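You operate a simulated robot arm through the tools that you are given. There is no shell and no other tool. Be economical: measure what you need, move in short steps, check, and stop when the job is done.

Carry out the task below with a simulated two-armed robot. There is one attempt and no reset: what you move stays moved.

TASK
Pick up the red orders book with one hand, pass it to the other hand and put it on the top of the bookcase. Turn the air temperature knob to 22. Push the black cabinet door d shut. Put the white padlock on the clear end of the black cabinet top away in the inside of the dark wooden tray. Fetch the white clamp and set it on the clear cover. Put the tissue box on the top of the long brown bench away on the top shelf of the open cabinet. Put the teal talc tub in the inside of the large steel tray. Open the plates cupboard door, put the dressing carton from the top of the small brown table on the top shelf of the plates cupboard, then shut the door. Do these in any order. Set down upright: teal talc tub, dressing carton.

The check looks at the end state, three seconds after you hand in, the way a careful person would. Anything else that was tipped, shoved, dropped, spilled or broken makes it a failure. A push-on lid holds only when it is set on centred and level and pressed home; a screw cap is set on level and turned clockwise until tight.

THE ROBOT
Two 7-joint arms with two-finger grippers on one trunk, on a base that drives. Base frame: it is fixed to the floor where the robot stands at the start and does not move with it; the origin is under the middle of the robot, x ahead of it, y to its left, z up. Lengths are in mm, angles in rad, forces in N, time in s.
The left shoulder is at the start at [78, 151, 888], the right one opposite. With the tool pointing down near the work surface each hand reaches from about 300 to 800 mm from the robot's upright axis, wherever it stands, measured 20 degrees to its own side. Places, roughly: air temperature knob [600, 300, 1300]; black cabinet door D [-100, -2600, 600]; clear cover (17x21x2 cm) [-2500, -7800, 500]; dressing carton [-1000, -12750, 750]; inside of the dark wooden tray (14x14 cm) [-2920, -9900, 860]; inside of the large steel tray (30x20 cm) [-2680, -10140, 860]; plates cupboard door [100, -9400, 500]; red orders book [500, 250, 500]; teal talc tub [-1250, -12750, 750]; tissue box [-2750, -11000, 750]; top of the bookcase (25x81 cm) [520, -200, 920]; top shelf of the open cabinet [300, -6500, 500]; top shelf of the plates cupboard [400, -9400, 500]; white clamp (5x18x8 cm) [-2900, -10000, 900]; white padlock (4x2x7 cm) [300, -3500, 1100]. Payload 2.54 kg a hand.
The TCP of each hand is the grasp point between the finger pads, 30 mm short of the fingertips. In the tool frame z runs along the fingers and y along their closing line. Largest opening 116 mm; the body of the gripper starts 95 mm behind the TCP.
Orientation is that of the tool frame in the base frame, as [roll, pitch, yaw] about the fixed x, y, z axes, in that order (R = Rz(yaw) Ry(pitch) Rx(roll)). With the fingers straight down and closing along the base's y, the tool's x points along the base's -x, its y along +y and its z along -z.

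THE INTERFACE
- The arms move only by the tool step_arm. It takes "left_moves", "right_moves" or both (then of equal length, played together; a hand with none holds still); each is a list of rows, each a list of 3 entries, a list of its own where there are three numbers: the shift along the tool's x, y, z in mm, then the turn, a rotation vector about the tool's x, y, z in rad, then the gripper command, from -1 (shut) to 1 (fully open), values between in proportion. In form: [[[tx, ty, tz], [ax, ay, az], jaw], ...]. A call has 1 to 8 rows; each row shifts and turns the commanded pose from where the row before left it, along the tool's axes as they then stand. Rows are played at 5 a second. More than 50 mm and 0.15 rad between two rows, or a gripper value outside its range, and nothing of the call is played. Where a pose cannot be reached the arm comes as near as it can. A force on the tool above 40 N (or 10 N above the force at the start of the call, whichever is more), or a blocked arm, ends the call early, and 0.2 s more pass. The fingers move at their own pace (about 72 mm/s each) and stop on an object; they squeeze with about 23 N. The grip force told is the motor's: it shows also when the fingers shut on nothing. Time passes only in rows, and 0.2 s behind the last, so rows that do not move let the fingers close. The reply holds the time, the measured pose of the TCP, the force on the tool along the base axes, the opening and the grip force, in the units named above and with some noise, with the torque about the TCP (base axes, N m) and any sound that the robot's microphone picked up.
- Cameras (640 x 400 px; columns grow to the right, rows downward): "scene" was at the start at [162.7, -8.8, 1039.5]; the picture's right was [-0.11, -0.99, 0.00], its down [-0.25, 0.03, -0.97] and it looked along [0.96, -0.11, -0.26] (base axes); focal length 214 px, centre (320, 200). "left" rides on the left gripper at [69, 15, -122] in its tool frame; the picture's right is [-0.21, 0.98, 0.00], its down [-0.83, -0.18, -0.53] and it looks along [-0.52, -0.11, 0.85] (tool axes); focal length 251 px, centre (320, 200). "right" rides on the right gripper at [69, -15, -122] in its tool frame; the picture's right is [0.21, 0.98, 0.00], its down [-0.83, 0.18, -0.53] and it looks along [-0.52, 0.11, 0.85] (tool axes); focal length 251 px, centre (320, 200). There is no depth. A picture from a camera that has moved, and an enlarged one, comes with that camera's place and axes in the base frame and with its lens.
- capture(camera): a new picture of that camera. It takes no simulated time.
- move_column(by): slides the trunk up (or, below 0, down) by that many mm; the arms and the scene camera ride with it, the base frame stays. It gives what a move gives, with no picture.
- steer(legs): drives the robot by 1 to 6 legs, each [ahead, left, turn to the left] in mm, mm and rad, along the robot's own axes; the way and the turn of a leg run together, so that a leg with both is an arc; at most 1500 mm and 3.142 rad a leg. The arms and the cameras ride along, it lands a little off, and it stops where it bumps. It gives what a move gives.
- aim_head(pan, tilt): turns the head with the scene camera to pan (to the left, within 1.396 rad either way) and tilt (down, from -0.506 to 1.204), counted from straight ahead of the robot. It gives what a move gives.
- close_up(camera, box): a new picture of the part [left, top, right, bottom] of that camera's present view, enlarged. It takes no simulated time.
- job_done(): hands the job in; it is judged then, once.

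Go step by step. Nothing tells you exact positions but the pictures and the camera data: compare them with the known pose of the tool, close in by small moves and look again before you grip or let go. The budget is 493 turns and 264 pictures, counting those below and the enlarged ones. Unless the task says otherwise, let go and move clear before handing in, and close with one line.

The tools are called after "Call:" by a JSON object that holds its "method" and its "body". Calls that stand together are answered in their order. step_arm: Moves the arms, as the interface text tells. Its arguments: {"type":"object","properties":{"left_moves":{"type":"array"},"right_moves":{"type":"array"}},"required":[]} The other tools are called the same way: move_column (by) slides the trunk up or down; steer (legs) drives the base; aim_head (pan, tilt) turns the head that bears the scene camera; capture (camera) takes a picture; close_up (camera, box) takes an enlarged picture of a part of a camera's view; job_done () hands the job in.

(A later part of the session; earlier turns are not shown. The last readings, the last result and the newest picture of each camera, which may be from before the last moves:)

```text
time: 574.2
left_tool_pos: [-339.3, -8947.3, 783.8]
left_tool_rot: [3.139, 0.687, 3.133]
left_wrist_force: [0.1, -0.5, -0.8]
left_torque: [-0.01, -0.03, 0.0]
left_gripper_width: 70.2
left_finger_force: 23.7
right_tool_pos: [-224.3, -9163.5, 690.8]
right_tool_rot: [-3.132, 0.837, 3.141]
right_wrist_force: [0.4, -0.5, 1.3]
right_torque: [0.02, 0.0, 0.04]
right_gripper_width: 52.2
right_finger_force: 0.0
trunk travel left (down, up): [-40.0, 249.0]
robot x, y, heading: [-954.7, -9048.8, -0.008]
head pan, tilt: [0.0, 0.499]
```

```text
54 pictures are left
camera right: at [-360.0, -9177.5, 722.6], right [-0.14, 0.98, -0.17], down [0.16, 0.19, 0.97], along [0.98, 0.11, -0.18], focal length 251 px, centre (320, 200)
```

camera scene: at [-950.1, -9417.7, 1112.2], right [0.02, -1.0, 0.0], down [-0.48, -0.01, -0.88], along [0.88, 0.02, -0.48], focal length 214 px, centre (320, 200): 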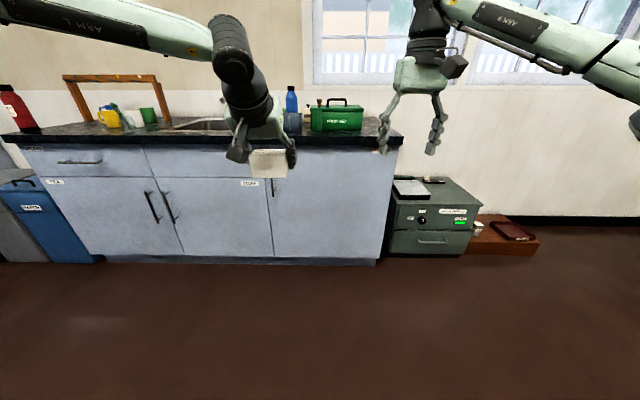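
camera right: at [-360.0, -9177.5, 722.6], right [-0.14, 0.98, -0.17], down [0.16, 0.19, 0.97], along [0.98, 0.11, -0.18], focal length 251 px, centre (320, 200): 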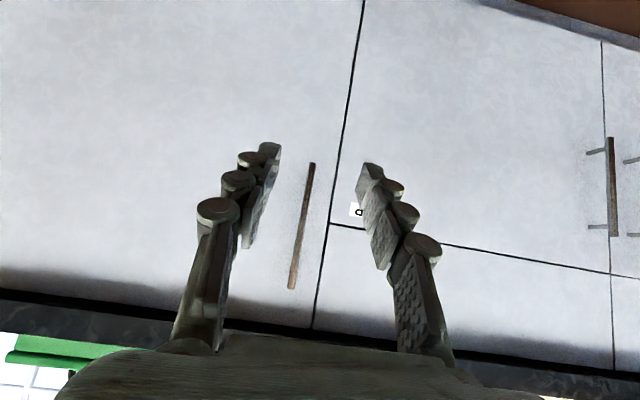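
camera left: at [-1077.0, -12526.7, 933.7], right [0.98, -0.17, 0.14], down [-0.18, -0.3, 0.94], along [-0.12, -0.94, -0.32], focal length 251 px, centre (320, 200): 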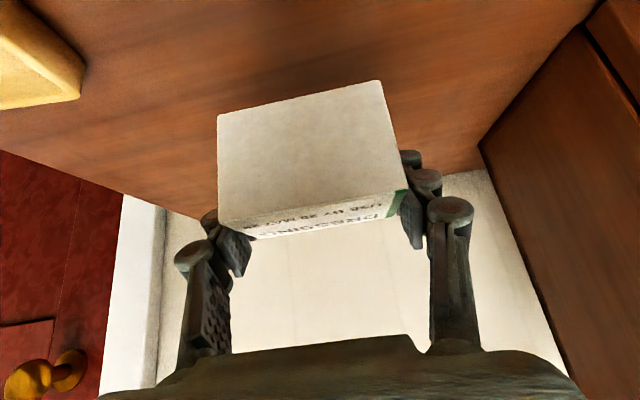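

Call:
{"method": "step_arm", "body": {"right_moves": [[[-25, 7, 28], [0, 0, 0], -0.1], [[-27, 0, 30], [0, 0, 0], -0.1], [[-27, 0, 30], [0, 0, 0], -0.1], [[-27, 0, 30], [0, 0, 0], -0.1]]}}

Call:
{"method": "capture", "body": {"camera": "right"}}

```text
time: 575.2
left_tool_pos: [-337.2, -8946.5, 783.5]
left_tool_rot: [3.139, 0.688, 3.132]
left_wrist_force: [-0.6, -0.6, -0.8]
left_torque: [0.0, -0.01, 0.0]
left_gripper_width: 70.3
left_finger_force: 22.5
right_tool_pos: [-65.5, -9159.9, 690.7]
right_tool_rot: [-3.131, 0.836, -3.14]
right_wrist_force: [-0.5, -0.3, -0.4]
right_torque: [0.0, 0.0, -0.01]
right_gripper_width: 52.1
right_finger_force: 0.0
trunk travel left (down, up): [-40.0, 249.0]
robot x, y, heading: [-953.6, -9046.0, -0.008]
head pan, tilt: [0.0, 0.499]
```

```text
53 pictures are left
camera right: at [-200.2, -9173.6, 721.2], right [-0.14, 0.98, -0.17], down [0.16, 0.19, 0.97], along [0.98, 0.11, -0.18], focal length 251 px, centre (320, 200)
```

right: 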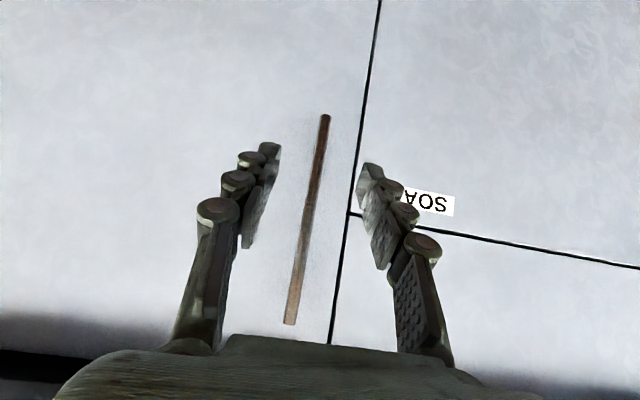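

Handle bar at (18, −9157). Advance 72 mm and close on it.

Call:
{"method": "step_arm", "body": {"right_moves": [[[-24, 3, 27], [0, 0, 0], -0.1], [[-24, 0, 27], [0, 0, 0], -0.1]]}}

Call:
{"method": "step_arm", "body": {"right_moves": [[[0, 0, 0], [0, 0, 0], -1], [[0, 0, 0], [0, 0, 0], -1], [[0, 0, 0], [0, 0, 0], -1], [[0, 0, 0], [0, 0, 0], -1]]}}

Call:
{"method": "capture", "body": {"camera": "right"}}

```text
time: 575.8
left_tool_pos: [-338.0, -8947.0, 784.3]
left_tool_rot: [3.139, 0.688, 3.133]
left_wrist_force: [0.7, 0.3, -0.3]
left_torque: [-0.03, -0.01, -0.02]
left_gripper_width: 70.3
left_finger_force: 23.2
right_tool_pos: [-26.4, -9162.3, 683.6]
right_tool_rot: [-3.13, 0.837, -3.139]
right_wrist_force: [0.4, 1.0, 0.5]
right_torque: [-0.02, 0.0, -0.01]
right_gripper_width: 52.2
right_finger_force: 0.0
right hand out of reach, approached as far as the arm can: row 2
trunk travel left (down, up): [-40.0, 249.0]
robot x, y, heading: [-955.1, -9049.5, -0.004]
head pan, tilt: [0.0, 0.499]
```

```text
time: 576.8
left_tool_pos: [-337.9, -8945.8, 785.2]
left_tool_rot: [3.14, 0.688, 3.132]
left_wrist_force: [1.1, -1.6, -0.6]
left_torque: [0.01, -0.01, -0.02]
left_gripper_width: 70.0
left_finger_force: 22.8
right_tool_pos: [-28.2, -9164.6, 683.3]
right_tool_rot: [-3.13, 0.836, -3.142]
right_wrist_force: [-0.6, 0.1, 0.4]
right_torque: [0.04, 0.01, 0.0]
right_gripper_width: 0.0
right_finger_force: 22.7
trunk travel left (down, up): [-40.0, 249.0]
robot x, y, heading: [-957.2, -9054.1, -0.012]
head pan, tilt: [0.0, 0.499]
```

```text
52 pictures are left
camera right: at [-162.8, -9178.4, 715.2], right [-0.14, 0.98, -0.17], down [0.16, 0.19, 0.97], along [0.98, 0.11, -0.18], focal length 251 px, centre (320, 200)
```

right: 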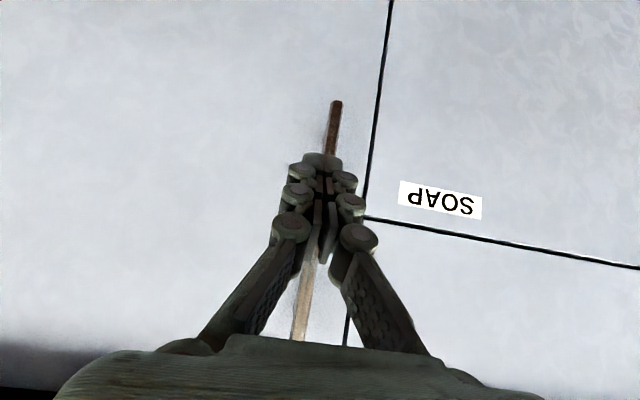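

The arm stopped short. Reopen, drive 48 mm ahead and close again.

Call:
{"method": "step_arm", "body": {"right_moves": [[[0, 0, 0], [0, 0, 0], -0.1], [[0, 4, 0], [0, 0, 0], -0.1], [[0, 3, 0], [0, 0, 0], -0.1]]}}

Call:
{"method": "steer", "body": {"legs": [[46, 0, 0.005]]}}

Call:
{"method": "step_arm", "body": {"right_moves": [[[0, 0, 0], [0, 0, 0], -0.8], [[0, 0, 0], [0, 0, 0], -1], [[0, 0, 0], [0, 0, 0], -1], [[0, 0, 0], [0, 0, 0], -1]]}}

Call:
{"method": "capture", "body": {"camera": "right"}}

```text
time: 577.6
left_tool_pos: [-338.2, -8946.8, 784.1]
left_tool_rot: [3.138, 0.687, 3.132]
left_wrist_force: [0.2, -0.4, -0.1]
left_torque: [-0.01, 0.0, -0.01]
left_gripper_width: 70.2
left_finger_force: 22.6
right_tool_pos: [-27.4, -9157.1, 683.0]
right_tool_rot: [-3.134, 0.837, 3.141]
right_wrist_force: [-0.4, 0.7, 0.4]
right_torque: [0.0, -0.02, -0.01]
right_gripper_width: 52.4
right_finger_force: 0.1
trunk travel left (down, up): [-40.0, 249.0]
robot x, y, heading: [-955.2, -9050.4, -0.008]
head pan, tilt: [0.0, 0.499]
```

```text
time: 578.5
left_tool_pos: [-294.6, -8944.7, 783.2]
left_tool_rot: [3.139, 0.688, 3.137]
left_wrist_force: [-0.7, 0.5, 0.2]
left_torque: [0.02, -0.04, 0.01]
left_gripper_width: 70.0
left_finger_force: 22.6
right_tool_pos: [18.9, -9153.4, 682.5]
right_tool_rot: [-3.131, 0.835, -3.139]
right_wrist_force: [0.2, 0.4, 0.6]
right_torque: [0.02, 0.02, 0.0]
right_gripper_width: 52.3
right_finger_force: 0.1
trunk travel left (down, up): [-40.0, 249.0]
robot x, y, heading: [-910.6, -9049.8, -0.006]
head pan, tilt: [0.0, 0.499]
```

```text
time: 579.5
left_tool_pos: [-293.4, -8945.8, 783.6]
left_tool_rot: [3.139, 0.686, 3.137]
left_wrist_force: [-1.2, 0.0, -0.5]
left_torque: [-0.01, 0.0, 0.0]
left_gripper_width: 70.0
left_finger_force: 23.4
right_tool_pos: [19.1, -9154.4, 683.1]
right_tool_rot: [-3.131, 0.835, -3.139]
right_wrist_force: [0.7, -9.4, -0.3]
right_torque: [-0.17, -0.01, -0.16]
right_gripper_width: 11.2
right_finger_force: 38.4
trunk travel left (down, up): [-40.0, 249.0]
robot x, y, heading: [-911.7, -9050.1, -0.006]
head pan, tilt: [0.0, 0.499]
```

```text
51 pictures are left
camera right: at [-117.5, -9169.7, 714.4], right [-0.14, 0.98, -0.17], down [0.16, 0.19, 0.97], along [0.98, 0.11, -0.18], focal length 251 px, centre (320, 200)
```

right: 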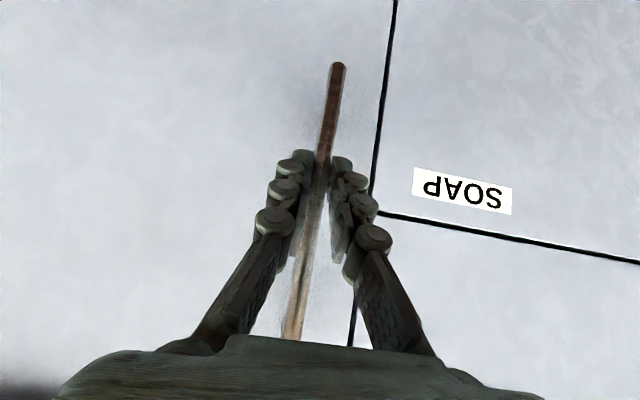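

Handle gripped. Pull back along the arc with the arm.

Call:
{"method": "step_arm", "body": {"right_moves": [[[17, -1, -19], [0, 0, 0], -1], [[17, -2, -19], [0, 0, 0], -1], [[17, -3, -19], [0, 0, 0], -1], [[17, -4, -19], [0, 0, 0], -1], [[17, -5, -19], [0, 0, 0], -1], [[17, -6, -19], [0, 0, 0], -1]]}}

Call:
{"method": "capture", "body": {"camera": "right"}}

```text
time: 580.9
left_tool_pos: [-294.4, -8946.0, 783.3]
left_tool_rot: [3.137, 0.687, 3.136]
left_wrist_force: [-0.4, -0.2, -0.7]
left_torque: [0.0, 0.03, -0.02]
left_gripper_width: 69.9
left_finger_force: 22.9
right_tool_pos: [-130.5, -9183.6, 682.4]
right_tool_rot: [-3.13, 0.834, 3.126]
right_wrist_force: [10.8, -35.0, -4.0]
right_torque: [-0.45, -0.09, -0.57]
right_gripper_width: 11.6
right_finger_force: 38.1
trunk travel left (down, up): [-40.0, 249.0]
robot x, y, heading: [-910.9, -9048.5, -0.004]
head pan, tilt: [0.0, 0.499]
```

```text
50 pictures are left
camera right: at [-267.3, -9194.6, 714.5], right [-0.12, 0.98, -0.17], down [0.16, 0.19, 0.97], along [0.98, 0.09, -0.18], focal length 251 px, centre (320, 200)
```

right: 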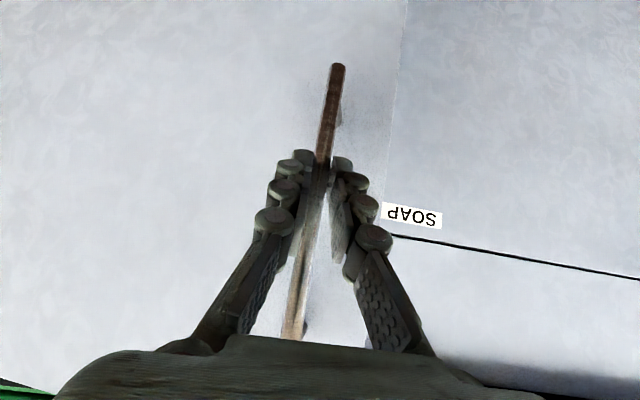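

The door opens (≈20°); hinge ≈(50, −9684), radius ≈531. Continue along the arc to ≈40°.

Call:
{"method": "step_arm", "body": {"right_moves": [[[18, -16, -20], [0, 0, 0], -1], [[18, -14, -20], [0, 0, 0], -1], [[18, -15, -20], [0, 0, 0], -1], [[18, -17, -20], [0, 0, 0], -1], [[18, -18, -20], [0, 0, 0], -1], [[17, -19, -19], [0, 0, 0], -1]]}}

Call:
{"method": "step_arm", "body": {"right_moves": [[[14, -20, -15], [0, 0, 0], -1], [[14, -21, -15], [0, 0, 0], -1], [[13, -22, -14], [0, 0, 0], -1], [[12, -23, -13], [0, 0, 0], -1], [[11, -24, -12], [0, 0, 0], -1], [[10, -25, -11], [0, 0, 0], -1]]}}

Call:
{"method": "capture", "body": {"camera": "scene"}}

```text
time: 582.3
left_tool_pos: [-296.1, -8941.3, 784.7]
left_tool_rot: [3.141, 0.691, 3.139]
left_wrist_force: [0.2, 0.6, -1.6]
left_torque: [0.0, 0.01, 0.0]
left_gripper_width: 69.9
left_finger_force: 22.9
right_tool_pos: [-296.9, -9265.3, 683.0]
right_tool_rot: [-3.138, 0.835, -3.13]
right_wrist_force: [-12.1, 17.8, -0.9]
right_torque: [0.48, 0.4, 0.27]
right_gripper_width: 11.5
right_finger_force: 38.6
trunk travel left (down, up): [-40.0, 249.0]
robot x, y, heading: [-916.5, -9048.0, -0.002]
head pan, tilt: [0.0, 0.499]
```

```text
time: 582.7
left_tool_pos: [-295.1, -8941.9, 784.2]
left_tool_rot: [3.139, 0.687, 3.139]
left_wrist_force: [0.2, 0.4, -0.5]
left_torque: [-0.01, -0.02, 0.0]
left_gripper_width: 70.1
left_finger_force: 23.1
right_tool_pos: [-311.4, -9275.1, 683.0]
right_tool_rot: [3.14, 0.835, -3.123]
right_wrist_force: [-1.0, 2.0, 2.9]
right_torque: [0.14, 0.33, -0.14]
right_gripper_width: 11.4
right_finger_force: 38.5
trunk travel left (down, up): [-40.0, 249.0]
robot x, y, heading: [-913.9, -9049.2, 0.003]
head pan, tilt: [0.0, 0.499]
stopped in row 1 (right hand): the force on the tool passed its limit at 44 N (the readings are from after the stop); the commanded pose is now the measured one
```

```text
49 pictures are left
camera scene: at [-753.2, -9047.0, 932.4], right [0.0, -1.0, 0.0], down [-0.48, 0.0, -0.88], along [0.88, 0.0, -0.48], focal length 214 px, centre (320, 200)
```

scene: 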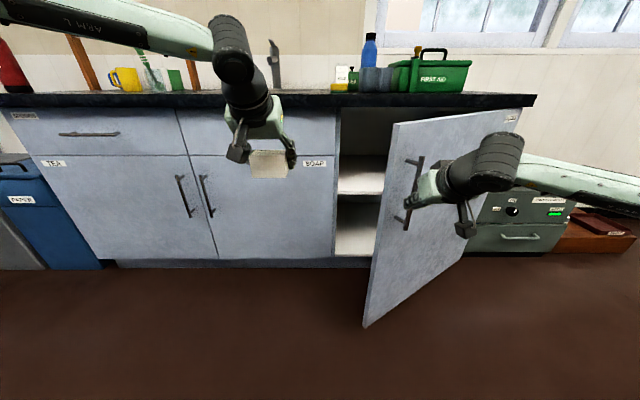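

Door is ~37° open; refined hinge ≈(60, −9760), R≈607. Continue to about 65°.

Call:
{"method": "step_arm", "body": {"right_moves": [[[12.7, -18.5, -14.2], [0, 0, 0], -1], [[12.7, -18.5, -14.2], [0, 0, 0], -1], [[12.7, -18.5, -14.2], [0, 0, 0], -1], [[12.7, -18.5, -14.2], [0, 0, 0], -1], [[11.4, -20.5, -12.7], [0, 0, 0], -1], [[11.4, -20.5, -12.7], [0, 0, 0], -1]]}}

Call:
{"method": "step_arm", "body": {"right_moves": [[[10, -21.5, -11.2], [0, 0, 0], -1], [[10, -21.5, -11.2], [0, 0, 0], -1], [[9, -23, -10], [0, 0, 0], -1], [[9, -23, -10], [0, 0, 0], -1], [[7, -22, -7.8], [0, 0, 0], -1], [[7, -22, -7.8], [0, 0, 0], -1]]}}

Call:
{"method": "capture", "body": {"camera": "scene"}}

```text
time: 583.6
left_tool_pos: [-296.2, -8942.0, 784.0]
left_tool_rot: [3.139, 0.688, 3.14]
left_wrist_force: [0.5, -0.4, -0.3]
left_torque: [-0.01, -0.02, -0.03]
left_gripper_width: 70.1
left_finger_force: 23.3
right_tool_pos: [-376.0, -9330.0, 682.3]
right_tool_rot: [3.131, 0.833, -3.116]
right_wrist_force: [-3.8, 3.9, 3.4]
right_torque: [0.13, -0.27, 0.0]
right_gripper_width: 11.6
right_finger_force: 38.7
trunk travel left (down, up): [-40.0, 249.0]
robot x, y, heading: [-912.2, -9048.1, 0.004]
head pan, tilt: [0.0, 0.499]
stopped in row 4 (right hand): the force on the tool passed its limit at 42 N (the readings are from after the stop); the commanded pose is now the measured one
```

```text
time: 584.1
left_tool_pos: [-296.2, -8940.2, 783.8]
left_tool_rot: [3.139, 0.688, 3.139]
left_wrist_force: [0.4, 0.0, -1.0]
left_torque: [-0.04, -0.01, -0.02]
left_gripper_width: 70.1
left_finger_force: 22.9
right_tool_pos: [-402.4, -9358.8, 684.5]
right_tool_rot: [3.122, 0.831, -3.109]
right_wrist_force: [-3.8, 4.0, 7.8]
right_torque: [0.12, -0.42, 0.1]
right_gripper_width: 11.3
right_finger_force: 38.5
trunk travel left (down, up): [-40.0, 249.0]
robot x, y, heading: [-914.5, -9044.3, -0.0]
head pan, tilt: [0.0, 0.499]
stopped in row 2 (right hand): the force on the tool passed its limit at 43 N (the readings are from after the stop); the commanded pose is now the measured one
```

```text
48 pictures are left
camera scene: at [-754.2, -9045.9, 932.2], right [0.0, -1.0, 0.0], down [-0.48, 0.0, -0.88], along [0.88, 0.0, -0.48], focal length 214 px, centre (320, 200)
```

scene: 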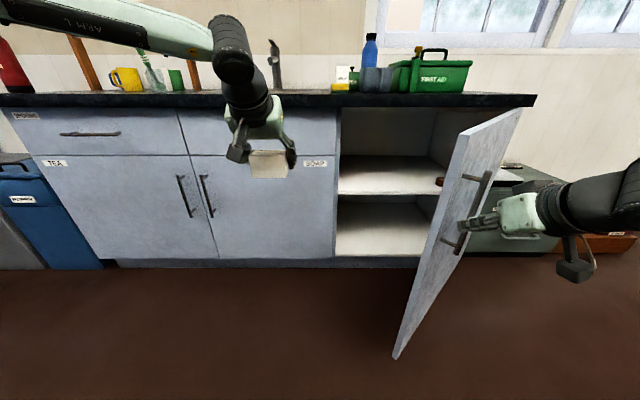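

The door is ~49° open. To relieve the jam at the handle I turn the hand with the door (yaw left), then pull further.

Call:
{"method": "step_arm", "body": {"right_moves": [[[0, 0, 0], [-0.09, 0, -0.08], -1], [[0, 0, 0], [-0.09, 0, -0.08], -1], [[0, 0, 0], [-0.09, 0, -0.08], -1], [[0, 0, 0], [-0.09, 0, -0.08], -1], [[0, 0, 0], [-0.09, 0, -0.08], -1]]}}

```text
time: 585.2
left_tool_pos: [-294.0, -8941.0, 783.2]
left_tool_rot: [3.14, 0.688, 3.141]
left_wrist_force: [0.0, 0.3, 0.3]
left_torque: [-0.02, -0.02, -0.01]
left_gripper_width: 70.0
left_finger_force: 23.1
right_tool_pos: [-397.2, -9360.8, 681.9]
right_tool_rot: [3.133, 0.843, -2.667]
right_wrist_force: [0.1, -0.4, 0.0]
right_torque: [0.17, -0.38, 0.16]
right_gripper_width: 11.6
right_finger_force: 39.0
right hand out of reach, approached as far as the arm can: row 4, 5
trunk travel left (down, up): [-40.0, 249.0]
robot x, y, heading: [-916.2, -9049.1, 0.001]
head pan, tilt: [0.0, 0.499]
stopped in row 5 (right hand): the force on the tool passed its limit at 55 N (the readings are from after the stop); the commanded pose is now the measured one
```

Call:
{"method": "step_arm", "body": {"right_moves": [[[12.8, -8, -14.4], [0, 0, 0], -1], [[12.6, -9, -14.2], [0, 0, 0], -1], [[12.3, -10, -13.8], [0, 0, 0], -1], [[12, -11, -13.4], [0, 0, 0], -1], [[11.6, -12, -13], [0, 0, 0], -1], [[11.2, -13, -12.6], [0, 0, 0], -1], [[10.8, -14, -12.2], [0, 0, 0], -1], [[10.4, -15, -11.7], [0, 0, 0], -1]]}}

Call:
{"method": "capture", "body": {"camera": "scene"}}

```text
time: 585.8
left_tool_pos: [-294.8, -8942.5, 784.3]
left_tool_rot: [3.138, 0.687, 3.137]
left_wrist_force: [0.1, -0.5, -0.5]
left_torque: [0.01, 0.0, 0.01]
left_gripper_width: 70.0
left_finger_force: 23.2
right_tool_pos: [-412.3, -9376.4, 682.3]
right_tool_rot: [-3.133, 0.844, -2.679]
right_wrist_force: [3.3, -3.7, -6.2]
right_torque: [-0.07, -0.13, -0.16]
right_gripper_width: 11.4
right_finger_force: 37.8
right hand out of reach, approached as far as the arm can: row 1, 2
trunk travel left (down, up): [-40.0, 249.0]
robot x, y, heading: [-912.7, -9045.6, -0.001]
head pan, tilt: [0.0, 0.499]
stopped in row 2 (right hand): the force on the tool passed its limit at 47 N (the readings are from after the stop); the commanded pose is now the measured one
```

```text
47 pictures are left
camera scene: at [-752.6, -9047.8, 931.9], right [0.0, -1.0, 0.0], down [-0.48, 0.0, -0.88], along [0.88, 0.0, -0.48], focal length 214 px, centre (320, 200)
```

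scene: 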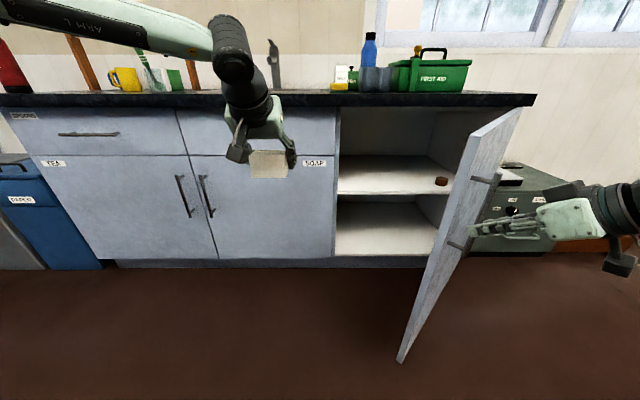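

The arm is out of reach this way. I'll release the handle, go round to the door's inner side and push it wider by strafing the base.

Call:
{"method": "step_arm", "body": {"right_moves": [[[0, 0, 0], [0, 0, 0], 0], [[0, 0, 0], [0, 0, 0], 0], [[26, 0, -29], [0, 0, 0], 0], [[26, 0, -29], [0, 0, 0], 0], [[15, 20, -17], [0.09, 0, 0.08], -0.5], [[0, 40, 0], [0.09, 0, 0.08], -1], [[0, 40, 0], [0.09, 0, 0.08], -1], [[0, 40, 0], [0.08, 0, 0.07], -1]]}}

Call:
{"method": "capture", "body": {"camera": "scene"}}

```text
time: 587.6
left_tool_pos: [-294.6, -8942.3, 784.9]
left_tool_rot: [3.14, 0.687, 3.138]
left_wrist_force: [-0.4, -0.4, 0.0]
left_torque: [0.01, -0.01, 0.0]
left_gripper_width: 70.2
left_finger_force: 23.5
right_tool_pos: [-415.1, -9297.0, 703.4]
right_tool_rot: [-3.129, 0.848, 3.14]
right_wrist_force: [0.1, -0.6, 0.0]
right_torque: [0.02, -0.01, 0.06]
right_gripper_width: 0.1
right_finger_force: 22.7
right hand out of reach, approached as far as the arm can: row 3, 4, 5, 6, 7, 8
trunk travel left (down, up): [-40.0, 249.0]
robot x, y, heading: [-915.0, -9045.5, -0.001]
head pan, tilt: [0.0, 0.499]
```

```text
46 pictures are left
camera scene: at [-753.2, -9047.3, 932.1], right [0.0, -1.0, 0.0], down [-0.48, 0.0, -0.88], along [0.88, 0.0, -0.48], focal length 214 px, centre (320, 200)
```

scene: 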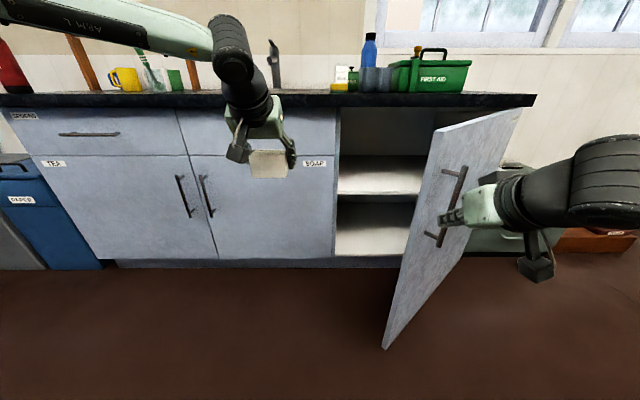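

Call:
{"method": "steer", "body": {"legs": [[-110, 0, 0]]}}

Call:
{"method": "step_arm", "body": {"right_moves": [[[0, 40, 0], [0, 0, 0], -1], [[0, 40, 0], [0, 0, 0], -1], [[0, 40, 0], [0, 0, 0], -1], [[-30, 10, 33], [0, 0, 0], -1], [[-30, 0, 33], [0, 0, 0], -1]]}}

Call:
{"method": "capture", "body": {"camera": "scene"}}

```text
time: 588.8
left_tool_pos: [-403.3, -8940.2, 783.7]
left_tool_rot: [3.14, 0.687, 3.139]
left_wrist_force: [0.2, -0.1, 0.0]
left_torque: [-0.02, 0.01, 0.0]
left_gripper_width: 69.8
left_finger_force: 22.7
right_tool_pos: [-522.5, -9296.0, 702.3]
right_tool_rot: [-3.131, 0.848, 3.142]
right_wrist_force: [0.7, -0.6, 1.0]
right_torque: [0.05, -0.01, 0.01]
right_gripper_width: 0.1
right_finger_force: 23.4
trunk travel left (down, up): [-40.0, 249.0]
robot x, y, heading: [-1017.6, -9051.2, -0.0]
head pan, tilt: [0.0, 0.499]
```

```text
time: 590.0
left_tool_pos: [-403.1, -8941.8, 784.5]
left_tool_rot: [-3.142, 0.686, 3.14]
left_wrist_force: [-0.9, -0.2, 0.1]
left_torque: [0.01, 0.01, -0.02]
left_gripper_width: 70.1
left_finger_force: 22.8
right_tool_pos: [-431.5, -9165.6, 705.1]
right_tool_rot: [-3.129, 0.847, -3.142]
right_wrist_force: [0.2, 0.7, -0.4]
right_torque: [-0.01, 0.04, -0.06]
right_gripper_width: 0.0
right_finger_force: 23.2
trunk travel left (down, up): [-40.0, 249.0]
robot x, y, heading: [-1020.9, -9051.6, -0.003]
head pan, tilt: [0.0, 0.499]
```

```text
45 pictures are left
camera scene: at [-861.4, -9047.1, 932.1], right [0.0, -1.0, 0.0], down [-0.48, 0.0, -0.88], along [0.88, 0.0, -0.48], focal length 214 px, centre (320, 200)
```

scene: 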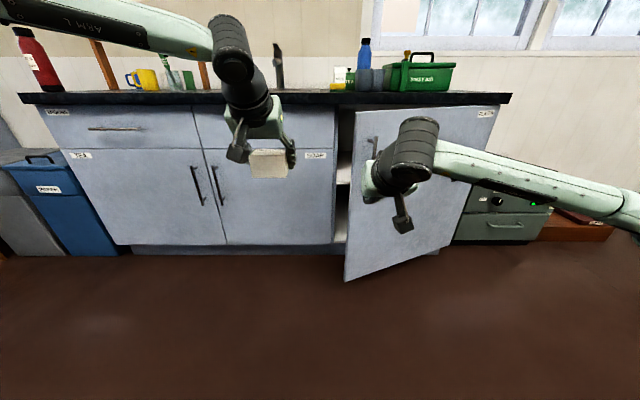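

Sweeping left pushed the door nearly shut (~20°). New plan: regrip the handle and swing the whole robot about the hinge, so the door opens wide without arm motion. Look at the handle.

Call:
{"method": "step_arm", "body": {"right_moves": [[[0, -15, 0], [0, 0, 0], 0], [[0, -15, 0], [0, 0, 0], 0]]}}

Call:
{"method": "capture", "body": {"camera": "right"}}

```text
time: 590.5
left_tool_pos: [-403.5, -8942.4, 784.9]
left_tool_rot: [3.14, 0.688, 3.139]
left_wrist_force: [1.0, 0.7, 0.5]
left_torque: [-0.01, -0.03, -0.03]
left_gripper_width: 70.0
left_finger_force: 23.1
right_tool_pos: [-432.9, -9196.7, 704.8]
right_tool_rot: [-3.131, 0.848, 3.139]
right_wrist_force: [0.1, 0.4, 0.5]
right_torque: [0.0, -0.01, 0.02]
right_gripper_width: 58.3
right_finger_force: 0.0
trunk travel left (down, up): [-40.0, 249.0]
robot x, y, heading: [-1023.4, -9053.3, 0.003]
head pan, tilt: [0.0, 0.499]
```

```text
44 pictures are left
camera right: at [-569.2, -9210.6, 733.8], right [-0.13, 0.98, -0.17], down [0.15, 0.19, 0.97], along [0.98, 0.1, -0.17], focal length 251 px, centre (320, 200)
```

right: 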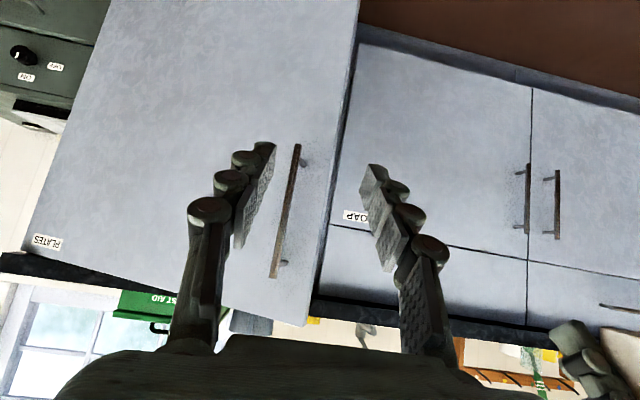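

Handle is at (−230, −9220), door ≈28° open. Approach and grip.

Call:
{"method": "step_arm", "body": {"right_moves": [[[0, -23, 5], [0, 0, 0], 0], [[-26, 0, 29.5], [0, 0, 0], 0], [[-26, 0, 29.5], [0, 0, 0], 0], [[-26, 0, 29.5], [0, 0, 0], 0], [[-26, 0, 29.5], [0, 0, 0], 0], [[-20, 0, 22.5], [0, 0, 0], 0]]}}

Call:
{"method": "capture", "body": {"camera": "right"}}

```text
time: 592.0
left_tool_pos: [-404.1, -8941.4, 784.3]
left_tool_rot: [3.14, 0.689, 3.14]
left_wrist_force: [-0.7, 0.2, -0.3]
left_torque: [0.01, -0.01, 0.0]
left_gripper_width: 70.0
left_finger_force: 22.9
right_tool_pos: [-241.5, -9222.6, 700.0]
right_tool_rot: [-3.129, 0.846, 3.141]
right_wrist_force: [0.0, -0.4, 0.0]
right_torque: [-0.02, 0.0, -0.04]
right_gripper_width: 57.8
right_finger_force: 0.1
trunk travel left (down, up): [-40.0, 249.0]
robot x, y, heading: [-1021.6, -9049.8, 0.005]
head pan, tilt: [0.0, 0.499]
```

```text
43 pictures are left
camera right: at [-377.3, -9236.5, 730.2], right [-0.13, 0.98, -0.17], down [0.15, 0.19, 0.97], along [0.98, 0.11, -0.17], focal length 251 px, centre (320, 200)
```

right: 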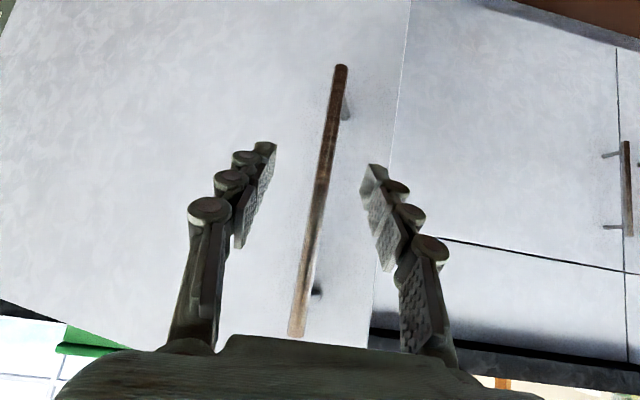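

Call:
{"method": "step_arm", "body": {"right_moves": [[[0, 0, 0], [0, 0, 0], -0.7], [[0, 0, 0], [0, 0, 0], -1], [[0, 0, 0], [0, 0, 0], -1], [[0, 0, 0], [0, 0, 0], -1]]}}

```text
time: 593.0
left_tool_pos: [-403.1, -8942.6, 784.2]
left_tool_rot: [3.141, 0.687, 3.138]
left_wrist_force: [-0.7, 0.3, -0.8]
left_torque: [-0.02, 0.0, -0.03]
left_gripper_width: 69.8
left_finger_force: 22.6
right_tool_pos: [-240.8, -9222.0, 699.5]
right_tool_rot: [-3.133, 0.846, 3.14]
right_wrist_force: [-0.2, 0.0, -0.8]
right_torque: [-0.01, 0.03, 0.02]
right_gripper_width: 0.1
right_finger_force: 23.2
trunk travel left (down, up): [-40.0, 249.0]
robot x, y, heading: [-1019.2, -9044.8, 0.001]
head pan, tilt: [0.0, 0.499]
```

Closed short of the bar. Reopen, advance 28 mm and close.

Call:
{"method": "step_arm", "body": {"right_moves": [[[0, 0, 0], [0, 0, 0], 0], [[0, 0, 0], [0, 0, 0], 0], [[-10, 0, 11], [0, 0, 0], 0], [[-9, 0, 10], [0, 0, 0], 0], [[0, 0, 0], [0, 0, 0], -0.8], [[0, 0, 0], [0, 0, 0], -1], [[0, 0, 0], [0, 0, 0], -1], [[0, 0, 0], [0, 0, 0], -1]]}}

```text
time: 594.8
left_tool_pos: [-403.2, -8941.1, 784.4]
left_tool_rot: [3.14, 0.687, 3.141]
left_wrist_force: [-0.5, -1.1, 0.1]
left_torque: [-0.03, 0.0, 0.0]
left_gripper_width: 70.1
left_finger_force: 22.5
right_tool_pos: [-216.0, -9218.6, 699.0]
right_tool_rot: [-3.132, 0.847, -3.138]
right_wrist_force: [-6.2, 14.5, -3.5]
right_torque: [0.39, 0.2, 0.18]
right_gripper_width: 11.1
right_finger_force: 38.3
trunk travel left (down, up): [-40.0, 249.0]
robot x, y, heading: [-1024.9, -9047.2, 0.003]
head pan, tilt: [0.0, 0.499]
```

Handle gripped (11 mm). Swing the robot around the hinge in small arcs.

Call:
{"method": "steer", "body": {"legs": [[-107, -162, 0.15], [-107, -162, 0.15]]}}

```text
time: 598.8
left_tool_pos: [-625.9, -9116.4, 783.8]
left_tool_rot: [3.14, 0.686, -2.841]
left_wrist_force: [0.5, -0.5, -0.6]
left_torque: [0.01, 0.05, 0.02]
left_gripper_width: 70.3
left_finger_force: 23.2
right_tool_pos: [-365.0, -9325.7, 700.6]
right_tool_rot: [-3.133, 0.846, -2.84]
right_wrist_force: [-13.5, 15.4, -6.2]
right_torque: [0.33, 0.5, 0.25]
right_gripper_width: 11.2
right_finger_force: 38.6
trunk travel left (down, up): [-40.0, 249.0]
robot x, y, heading: [-1189.0, -9405.5, 0.304]
head pan, tilt: [0.0, 0.499]
```

Works well. Continue four more arcs.

Call:
{"method": "steer", "body": {"legs": [[-107, -163, 0.15], [-107, -163, 0.15], [-107, -163, 0.15], [-107, -163, 0.15]]}}

Call:
{"method": "capture", "body": {"camera": "scene"}}

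```text
time: 606.4
left_tool_pos: [-872.0, -9620.6, 783.3]
left_tool_rot: [3.141, 0.689, -2.237]
left_wrist_force: [0.0, 0.3, 0.0]
left_torque: [-0.02, 0.01, 0.0]
left_gripper_width: 70.1
left_finger_force: 23.4
right_tool_pos: [-539.6, -9641.9, 699.2]
right_tool_rot: [-3.135, 0.844, -2.231]
right_wrist_force: [-23.9, 5.4, -3.0]
right_torque: [0.17, 0.56, 0.32]
right_gripper_width: 11.6
right_finger_force: 38.6
trunk travel left (down, up): [-40.0, 249.0]
robot x, y, heading: [-1170.5, -10172.9, 0.901]
head pan, tilt: [0.0, 0.499]
```

```text
42 pictures are left
camera scene: at [-1070.3, -10045.7, 932.2], right [0.79, -0.62, 0.0], down [-0.29, -0.38, -0.88], along [0.54, 0.69, -0.48], focal length 214 px, centre (320, 200)
```

scene: 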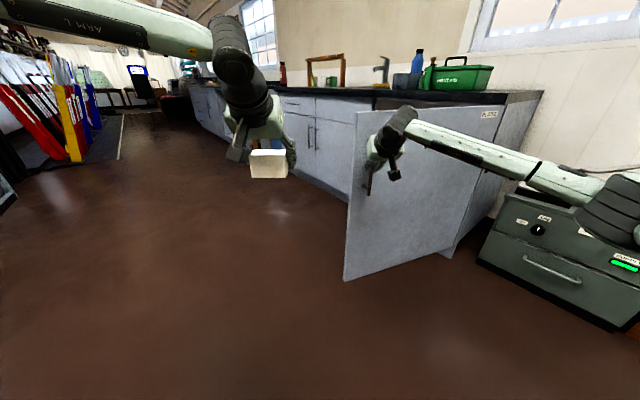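

79° open. One more small arc to ~86°, then release and back away.

Call:
{"method": "steer", "body": {"legs": [[-86, -130, 0.12]]}}

Call:
{"method": "step_arm", "body": {"right_moves": [[[0, 0, 0], [0, 0, 0], -0.5], [[0, 0, 0], [0, 0, 0], 0], [[0, 0, 0], [0, 0, 0], 0]]}}

Call:
{"method": "steer", "body": {"legs": [[-350, 0, 0]]}}

Call:
{"method": "capture", "body": {"camera": "scene"}}

```text
time: 608.3
left_tool_pos: [-882.3, -9732.7, 785.0]
left_tool_rot: [3.139, 0.688, -2.116]
left_wrist_force: [-0.5, -0.6, -0.1]
left_torque: [-0.01, -0.01, 0.01]
left_gripper_width: 69.9
left_finger_force: 23.0
right_tool_pos: [-550.9, -9716.2, 700.4]
right_tool_rot: [-3.137, 0.843, -2.111]
right_wrist_force: [-15.2, 1.8, -0.3]
right_torque: [0.04, 0.36, 0.23]
right_gripper_width: 11.6
right_finger_force: 38.4
trunk travel left (down, up): [-40.0, 249.0]
robot x, y, heading: [-1112.9, -10315.5, 1.023]
head pan, tilt: [0.0, 0.499]
```

```text
time: 609.1
left_tool_pos: [-882.0, -9733.6, 784.7]
left_tool_rot: [3.139, 0.688, -2.119]
left_wrist_force: [0.4, -0.6, -0.1]
left_torque: [-0.01, 0.01, -0.01]
left_gripper_width: 70.2
left_finger_force: 22.9
right_tool_pos: [-550.5, -9716.3, 699.6]
right_tool_rot: [-3.137, 0.844, -2.111]
right_wrist_force: [-0.9, -0.8, 1.0]
right_torque: [-0.06, 0.0, -0.03]
right_gripper_width: 58.1
right_finger_force: 0.1
trunk travel left (down, up): [-40.0, 249.0]
robot x, y, heading: [-1110.6, -10321.0, 1.028]
head pan, tilt: [0.0, 0.499]
```

```text
time: 611.4
left_tool_pos: [-1063.5, -10034.8, 783.8]
left_tool_rot: [3.14, 0.687, -2.115]
left_wrist_force: [-0.5, -0.9, -1.2]
left_torque: [-0.02, 0.0, 0.0]
left_gripper_width: 70.0
left_finger_force: 22.8
right_tool_pos: [-734.6, -10016.0, 699.6]
right_tool_rot: [-3.141, 0.842, -2.11]
right_wrist_force: [0.6, 0.1, 0.3]
right_torque: [0.0, 0.02, 0.02]
right_gripper_width: 57.9
right_finger_force: 0.0
trunk travel left (down, up): [-40.0, 249.0]
robot x, y, heading: [-1294.1, -10617.5, 1.028]
head pan, tilt: [0.0, 0.499]
```

```text
41 pictures are left
camera scene: at [-1208.8, -10481.5, 932.2], right [0.86, -0.52, 0.0], down [-0.25, -0.41, -0.88], along [0.46, 0.75, -0.48], focal length 214 px, centre (320, 200)
```

scene: 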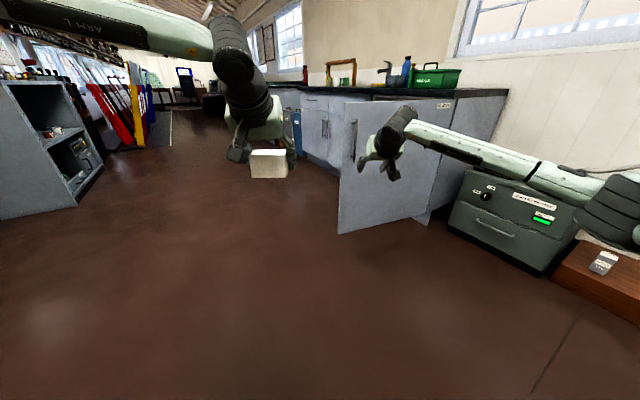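

Door stands at ~86°. Fold the right arm back and up, then drive round to the front of the cupboard.

Call:
{"method": "step_arm", "body": {"right_moves": [[[26, -5, -30], [0, 0, 0], -1], [[26, -5, -30], [0, 0, 0], -1], [[15, -5, -40], [0, 0.14, 0], -1], [[12, -5, -42], [0, 0.14, 0], -1], [[12, -5, -42], [0, 0.14, 0], -1], [[12, -5, -42], [0, 0.14, 0], -1], [[12, -5, -42], [0, 0.14, 0], -1], [[12, -5, -42], [0, 0.14, 0], -1]]}}

Call:
{"method": "steer", "body": {"legs": [[0, 400, 0], [0, 0, -1.028], [0, 1110, 0]]}}

Call:
{"method": "capture", "body": {"camera": "scene"}}

```text
time: 613.2
left_tool_pos: [-1064.0, -10035.1, 784.0]
left_tool_rot: [3.14, 0.688, -2.119]
left_wrist_force: [-0.1, 0.2, -1.6]
left_torque: [0.01, -0.02, 0.02]
left_gripper_width: 70.1
left_finger_force: 23.3
right_tool_pos: [-832.8, -10260.1, 882.9]
right_tool_rot: [-3.141, 0.003, -2.112]
right_wrist_force: [0.1, 0.2, -0.4]
right_torque: [0.04, 0.03, -0.03]
right_gripper_width: 0.0
right_finger_force: 22.8
trunk travel left (down, up): [-40.0, 249.0]
robot x, y, heading: [-1293.6, -10621.2, 1.025]
head pan, tilt: [0.0, 0.499]
```

```text
time: 630.9
left_tool_pos: [-1018.3, -9186.4, 782.9]
left_tool_rot: [3.139, 0.689, 3.139]
left_wrist_force: [0.1, 0.7, 0.0]
left_torque: [-0.01, -0.01, 0.0]
left_gripper_width: 69.9
left_finger_force: 22.8
right_tool_pos: [-1090.1, -9500.2, 881.2]
right_tool_rot: [-3.14, 0.004, -3.138]
right_wrist_force: [0.0, 0.0, 0.8]
right_torque: [0.05, -0.04, -0.02]
right_gripper_width: 0.0
right_finger_force: 23.2
trunk travel left (down, up): [-40.0, 249.0]
robot x, y, heading: [-1637.7, -9292.2, 0.003]
head pan, tilt: [0.0, 0.499]
```

```text
40 pictures are left
camera scene: at [-1475.8, -9291.7, 932.2], right [0.0, -1.0, 0.0], down [-0.48, 0.0, -0.88], along [0.88, 0.0, -0.48], focal length 214 px, centre (320, 200)
```

scene: 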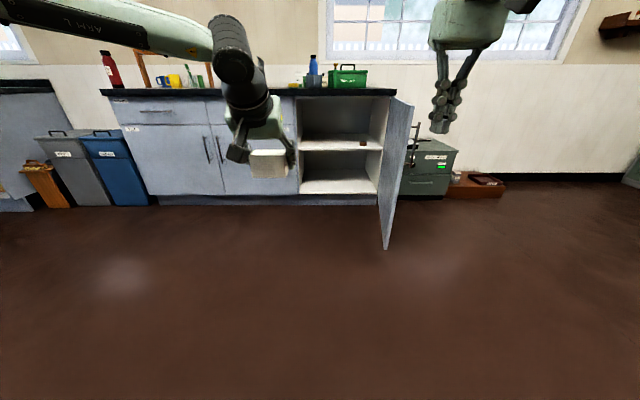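

Door wide open and the top shelf's left half is free. Lower the trunk, raise the right hand, lower the left hand, and line up at y≈−9270.

Call:
{"method": "move_column", "body": {"by": -40}}

Call:
{"method": "step_arm", "body": {"left_moves": [[[23, 0, 28], [0, 0, 0], -1], [[23, 0, 28], [0, 0, 0], -1], [[23, 0, 28], [0, 0, 0], -1], [[23, 0, 28], [0, 0, 0], -1]], "right_moves": [[[0, 0, -45], [0, 0, 0], -1], [[0, 0, -45], [0, 0, 0], -1], [[0, 0, -45], [0, 0, 0], -1], [[0, 0, -45], [0, 0, 0], -1]]}}

Call:
{"method": "steer", "body": {"legs": [[420, -80, 0]]}}

Call:
{"method": "capture", "body": {"camera": "left"}}

Call:
{"method": "capture", "body": {"camera": "scene"}}

```text
time: 631.8
left_tool_pos: [-1017.7, -9186.4, 744.3]
left_tool_rot: [3.139, 0.688, -3.142]
left_wrist_force: [0.0, 0.5, -0.2]
left_torque: [0.0, -0.02, -0.04]
left_gripper_width: 70.1
left_finger_force: 22.6
right_tool_pos: [-1090.5, -9499.7, 841.7]
right_tool_rot: [-3.14, 0.004, -3.139]
right_wrist_force: [-0.2, -0.5, -0.6]
right_torque: [0.01, -0.05, 0.0]
right_gripper_width: 0.0
right_finger_force: 23.2
trunk travel left (down, up): [0.0, 289.0]
robot x, y, heading: [-1637.1, -9294.2, -0.002]
head pan, tilt: [0.0, 0.499]
```

```text
time: 632.8
left_tool_pos: [-1018.6, -9188.4, 599.6]
left_tool_rot: [3.14, 0.688, 3.139]
left_wrist_force: [0.7, -0.7, 0.8]
left_torque: [-0.02, -0.01, 0.0]
left_gripper_width: 70.2
left_finger_force: 22.9
right_tool_pos: [-1098.5, -9497.4, 994.4]
right_tool_rot: [3.14, 0.009, -3.135]
right_wrist_force: [-0.4, -0.2, 0.1]
right_torque: [-0.02, -0.03, 0.01]
right_gripper_width: 0.0
right_finger_force: 22.9
right hand out of reach, approached as far as the arm can: row 4
trunk travel left (down, up): [0.0, 289.0]
robot x, y, heading: [-1636.0, -9296.2, 0.002]
head pan, tilt: [0.0, 0.499]
```

```text
time: 635.4
left_tool_pos: [-604.1, -9263.9, 600.5]
left_tool_rot: [3.139, 0.687, -3.135]
left_wrist_force: [0.1, 0.5, -0.2]
left_torque: [-0.02, 0.0, 0.01]
left_gripper_width: 70.1
left_finger_force: 23.4
right_tool_pos: [-682.3, -9573.9, 992.9]
right_tool_rot: [-3.14, 0.007, -3.135]
right_wrist_force: [0.2, 0.1, -0.1]
right_torque: [0.01, 0.02, 0.02]
right_gripper_width: 0.2
right_finger_force: 22.8
trunk travel left (down, up): [0.0, 289.0]
robot x, y, heading: [-1218.4, -9377.9, 0.005]
head pan, tilt: [0.0, 0.499]
```

```text
39 pictures are left
camera left: at [-735.1, -9250.4, 650.0], right [0.16, 0.98, 0.14], down [0.3, -0.18, 0.94], along [0.94, -0.11, -0.32], focal length 251 px, centre (320, 200)
```

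left: 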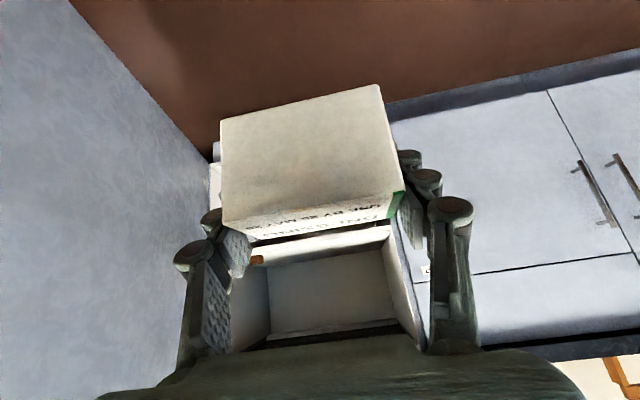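

```text
38 pictures are left
camera scene: at [-1060.0, -9369.0, 892.1], right [0.0, -1.0, 0.0], down [-0.48, 0.0, -0.88], along [0.88, 0.0, -0.48], focal length 214 px, centre (320, 200)
```

scene: 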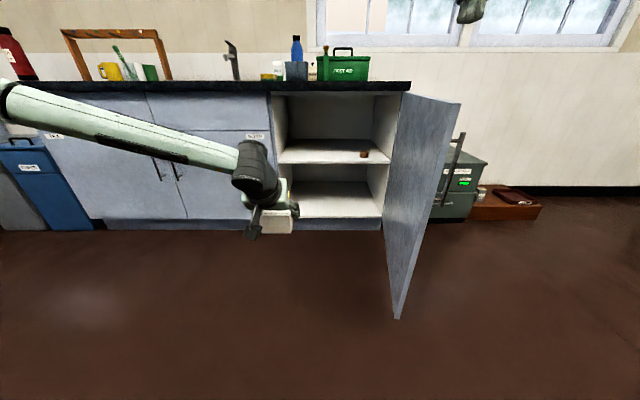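

Call:
{"method": "steer", "body": {"legs": [[330, 0, 0]]}}

Call:
{"method": "capture", "body": {"camera": "left"}}

```text
time: 637.5
left_tool_pos: [-275.1, -9263.1, 599.7]
left_tool_rot: [3.14, 0.687, 3.141]
left_wrist_force: [0.2, 0.3, -1.1]
left_torque: [0.04, -0.06, 0.0]
left_gripper_width: 70.1
left_finger_force: 23.2
right_tool_pos: [-353.9, -9574.3, 993.1]
right_tool_rot: [-3.139, 0.007, -3.137]
right_wrist_force: [-1.1, 0.1, 0.1]
right_torque: [0.02, 0.0, 0.01]
right_gripper_width: 0.2
right_finger_force: 22.8
trunk travel left (down, up): [0.0, 289.0]
robot x, y, heading: [-892.7, -9371.8, 0.007]
head pan, tilt: [0.0, 0.499]
```

```text
37 pictures are left
camera left: at [-405.6, -9250.5, 650.0], right [0.16, 0.98, 0.14], down [0.3, -0.18, 0.94], along [0.94, -0.11, -0.32], focal length 251 px, centre (320, 200)
```

left: 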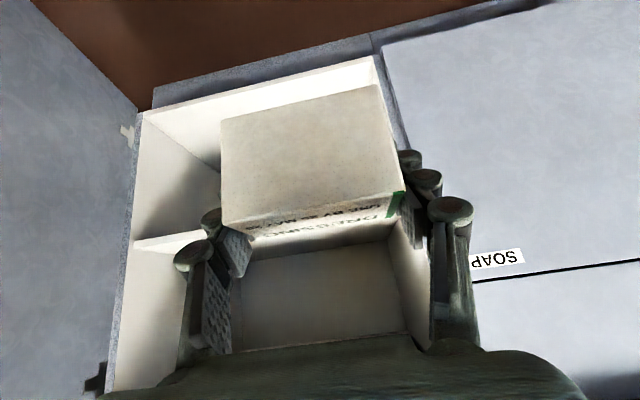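

Shelf z≈505–515, left wall y≈−9160. Base 200 mm ahead, then extend the arm.

Call:
{"method": "steer", "body": {"legs": [[200, 0, -0.005]]}}

Call:
{"method": "step_arm", "body": {"left_moves": [[[-31, 0, 26], [0, 0, 0], -1], [[-31, 0, 26], [0, 0, 0], -1], [[-31, 0, 26], [0, 0, 0], -1], [[-31, 0, 26], [0, 0, 0], -1]]}}

Call:
{"method": "capture", "body": {"camera": "left"}}

Call:
{"method": "capture", "body": {"camera": "scene"}}

```text
time: 639.1
left_tool_pos: [-72.2, -9268.1, 599.4]
left_tool_rot: [3.141, 0.687, 3.138]
left_wrist_force: [-0.9, -0.1, 0.1]
left_torque: [0.03, -0.01, 0.01]
left_gripper_width: 70.0
left_finger_force: 22.9
right_tool_pos: [-153.4, -9577.2, 993.0]
right_tool_rot: [-3.141, 0.006, -3.139]
right_wrist_force: [-0.7, -0.3, 0.3]
right_torque: [-0.02, -0.02, -0.01]
right_gripper_width: 0.0
right_finger_force: 23.1
trunk travel left (down, up): [0.0, 289.0]
robot x, y, heading: [-686.6, -9373.0, 0.005]
head pan, tilt: [0.0, 0.499]
```

```text
time: 640.1
left_tool_pos: [48.6, -9218.0, 613.8]
left_tool_rot: [-3.141, 0.689, 3.137]
left_wrist_force: [-0.9, -0.1, -0.7]
left_torque: [0.01, -0.04, -0.01]
left_gripper_width: 70.1
left_finger_force: 22.9
left hand out of reach, approached as far as the arm can: row 2, 3, 4
right_tool_pos: [-153.3, -9577.0, 993.1]
right_tool_rot: [-3.14, 0.007, -3.14]
right_wrist_force: [1.4, -0.4, 0.3]
right_torque: [-0.01, -0.02, 0.02]
right_gripper_width: 0.0
right_finger_force: 22.8
trunk travel left (down, up): [0.0, 289.0]
robot x, y, heading: [-689.5, -9367.5, -0.004]
head pan, tilt: [0.0, 0.499]
```

```text
36 pictures are left
camera left: at [-82.4, -9203.9, 663.7], right [0.17, 0.98, 0.14], down [0.3, -0.18, 0.94], along [0.94, -0.12, -0.32], focal length 251 px, centre (320, 200)
```

left: 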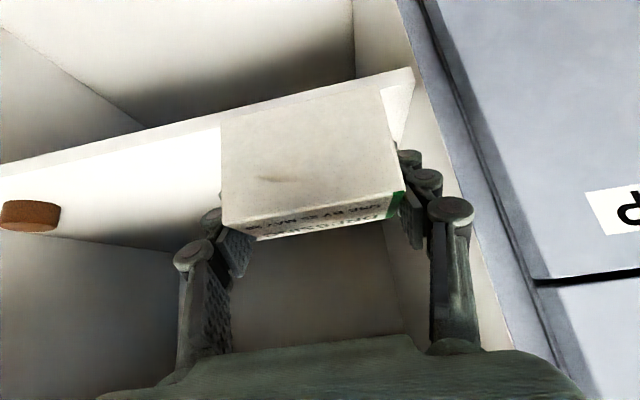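

```text
35 pictures are left
camera scene: at [-528.8, -9369.0, 892.1], right [0.0, -1.0, 0.0], down [-0.48, 0.0, -0.88], along [0.88, 0.0, -0.48], focal length 214 px, centre (320, 200)
```

scene: 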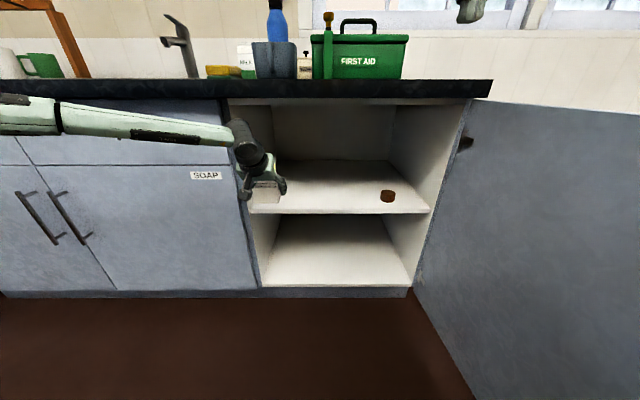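

The shelf front is recessed at x≈91; I need ~95 mm more. Creep the base ahead.

Call:
{"method": "steer", "body": {"legs": [[95, 0, 0]]}}

Call:
{"method": "capture", "body": {"camera": "left"}}

```text
time: 641.3
left_tool_pos: [141.0, -9218.5, 614.2]
left_tool_rot: [-3.14, 0.688, 3.137]
left_wrist_force: [0.1, 0.0, -0.6]
left_torque: [0.0, -0.03, -0.01]
left_gripper_width: 70.2
left_finger_force: 22.4
right_tool_pos: [-59.9, -9577.4, 992.0]
right_tool_rot: [-3.138, 0.008, -3.14]
right_wrist_force: [0.4, 0.1, -0.2]
right_torque: [0.02, -0.02, 0.01]
right_gripper_width: 0.2
right_finger_force: 23.5
trunk travel left (down, up): [0.0, 289.0]
robot x, y, heading: [-595.5, -9369.2, -0.002]
head pan, tilt: [0.0, 0.499]
```

```text
34 pictures are left
camera left: at [10.0, -9204.9, 663.6], right [0.17, 0.98, 0.14], down [0.3, -0.18, 0.94], along [0.94, -0.12, -0.32], focal length 251 px, centre (320, 200)
```

left: 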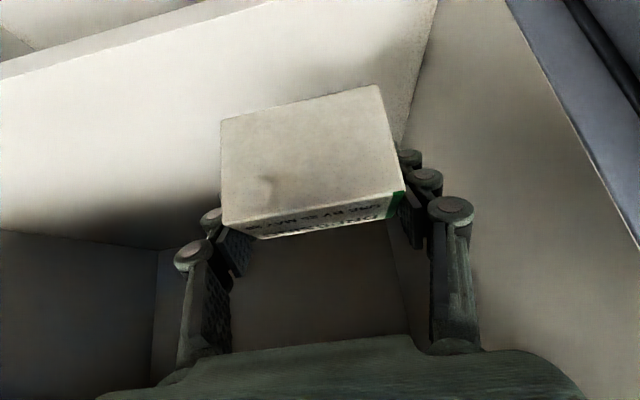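

The carton is over the shelf. Lower it in steps.

Call:
{"method": "step_arm", "body": {"left_moves": [[[14, 0, 17], [0, 0, 0], -1], [[11, 0, 14], [0, 0, 0], -1], [[6, 0, 8], [0, 0, 0], -1]]}}

Call:
{"method": "step_arm", "body": {"left_moves": [[[3, 0, 4], [0, 0, 0], -1], [[3, 0, 4], [0, 0, 0], -1]]}}

Call:
{"method": "capture", "body": {"camera": "left"}}

```text
time: 642.1
left_tool_pos: [133.0, -9209.9, 569.3]
left_tool_rot: [-3.139, 0.688, 3.135]
left_wrist_force: [-0.5, 0.2, -0.1]
left_torque: [-0.01, -0.02, -0.03]
left_gripper_width: 70.2
left_finger_force: 23.1
left hand out of reach, approached as far as the arm can: row 1, 2, 3
right_tool_pos: [-60.7, -9576.9, 993.2]
right_tool_rot: [-3.141, 0.009, 3.141]
right_wrist_force: [0.9, 0.0, 0.2]
right_torque: [0.0, 0.01, -0.03]
right_gripper_width: 0.3
right_finger_force: 22.4
trunk travel left (down, up): [0.0, 289.0]
robot x, y, heading: [-599.3, -9370.2, -0.002]
head pan, tilt: [0.0, 0.499]
```

```text
time: 642.7
left_tool_pos: [130.1, -9206.3, 560.5]
left_tool_rot: [-3.139, 0.687, 3.136]
left_wrist_force: [0.4, 0.7, -0.4]
left_torque: [0.02, -0.06, 0.01]
left_gripper_width: 70.0
left_finger_force: 22.6
left hand out of reach, approached as far as the arm can: row 2
right_tool_pos: [-60.1, -9578.3, 993.9]
right_tool_rot: [-3.141, 0.006, 3.141]
right_wrist_force: [-0.1, 0.1, -0.3]
right_torque: [0.0, 0.01, -0.02]
right_gripper_width: 0.0
right_finger_force: 23.2
trunk travel left (down, up): [0.0, 289.0]
robot x, y, heading: [-601.3, -9369.9, -0.007]
head pan, tilt: [0.0, 0.499]
```

```text
33 pictures are left
camera left: at [-0.9, -9191.6, 610.6], right [0.17, 0.98, 0.14], down [0.3, -0.18, 0.94], along [0.94, -0.12, -0.32], focal length 251 px, centre (320, 200)
```

left: 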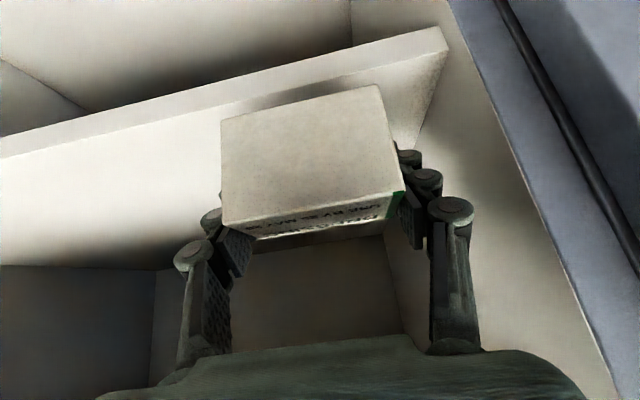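

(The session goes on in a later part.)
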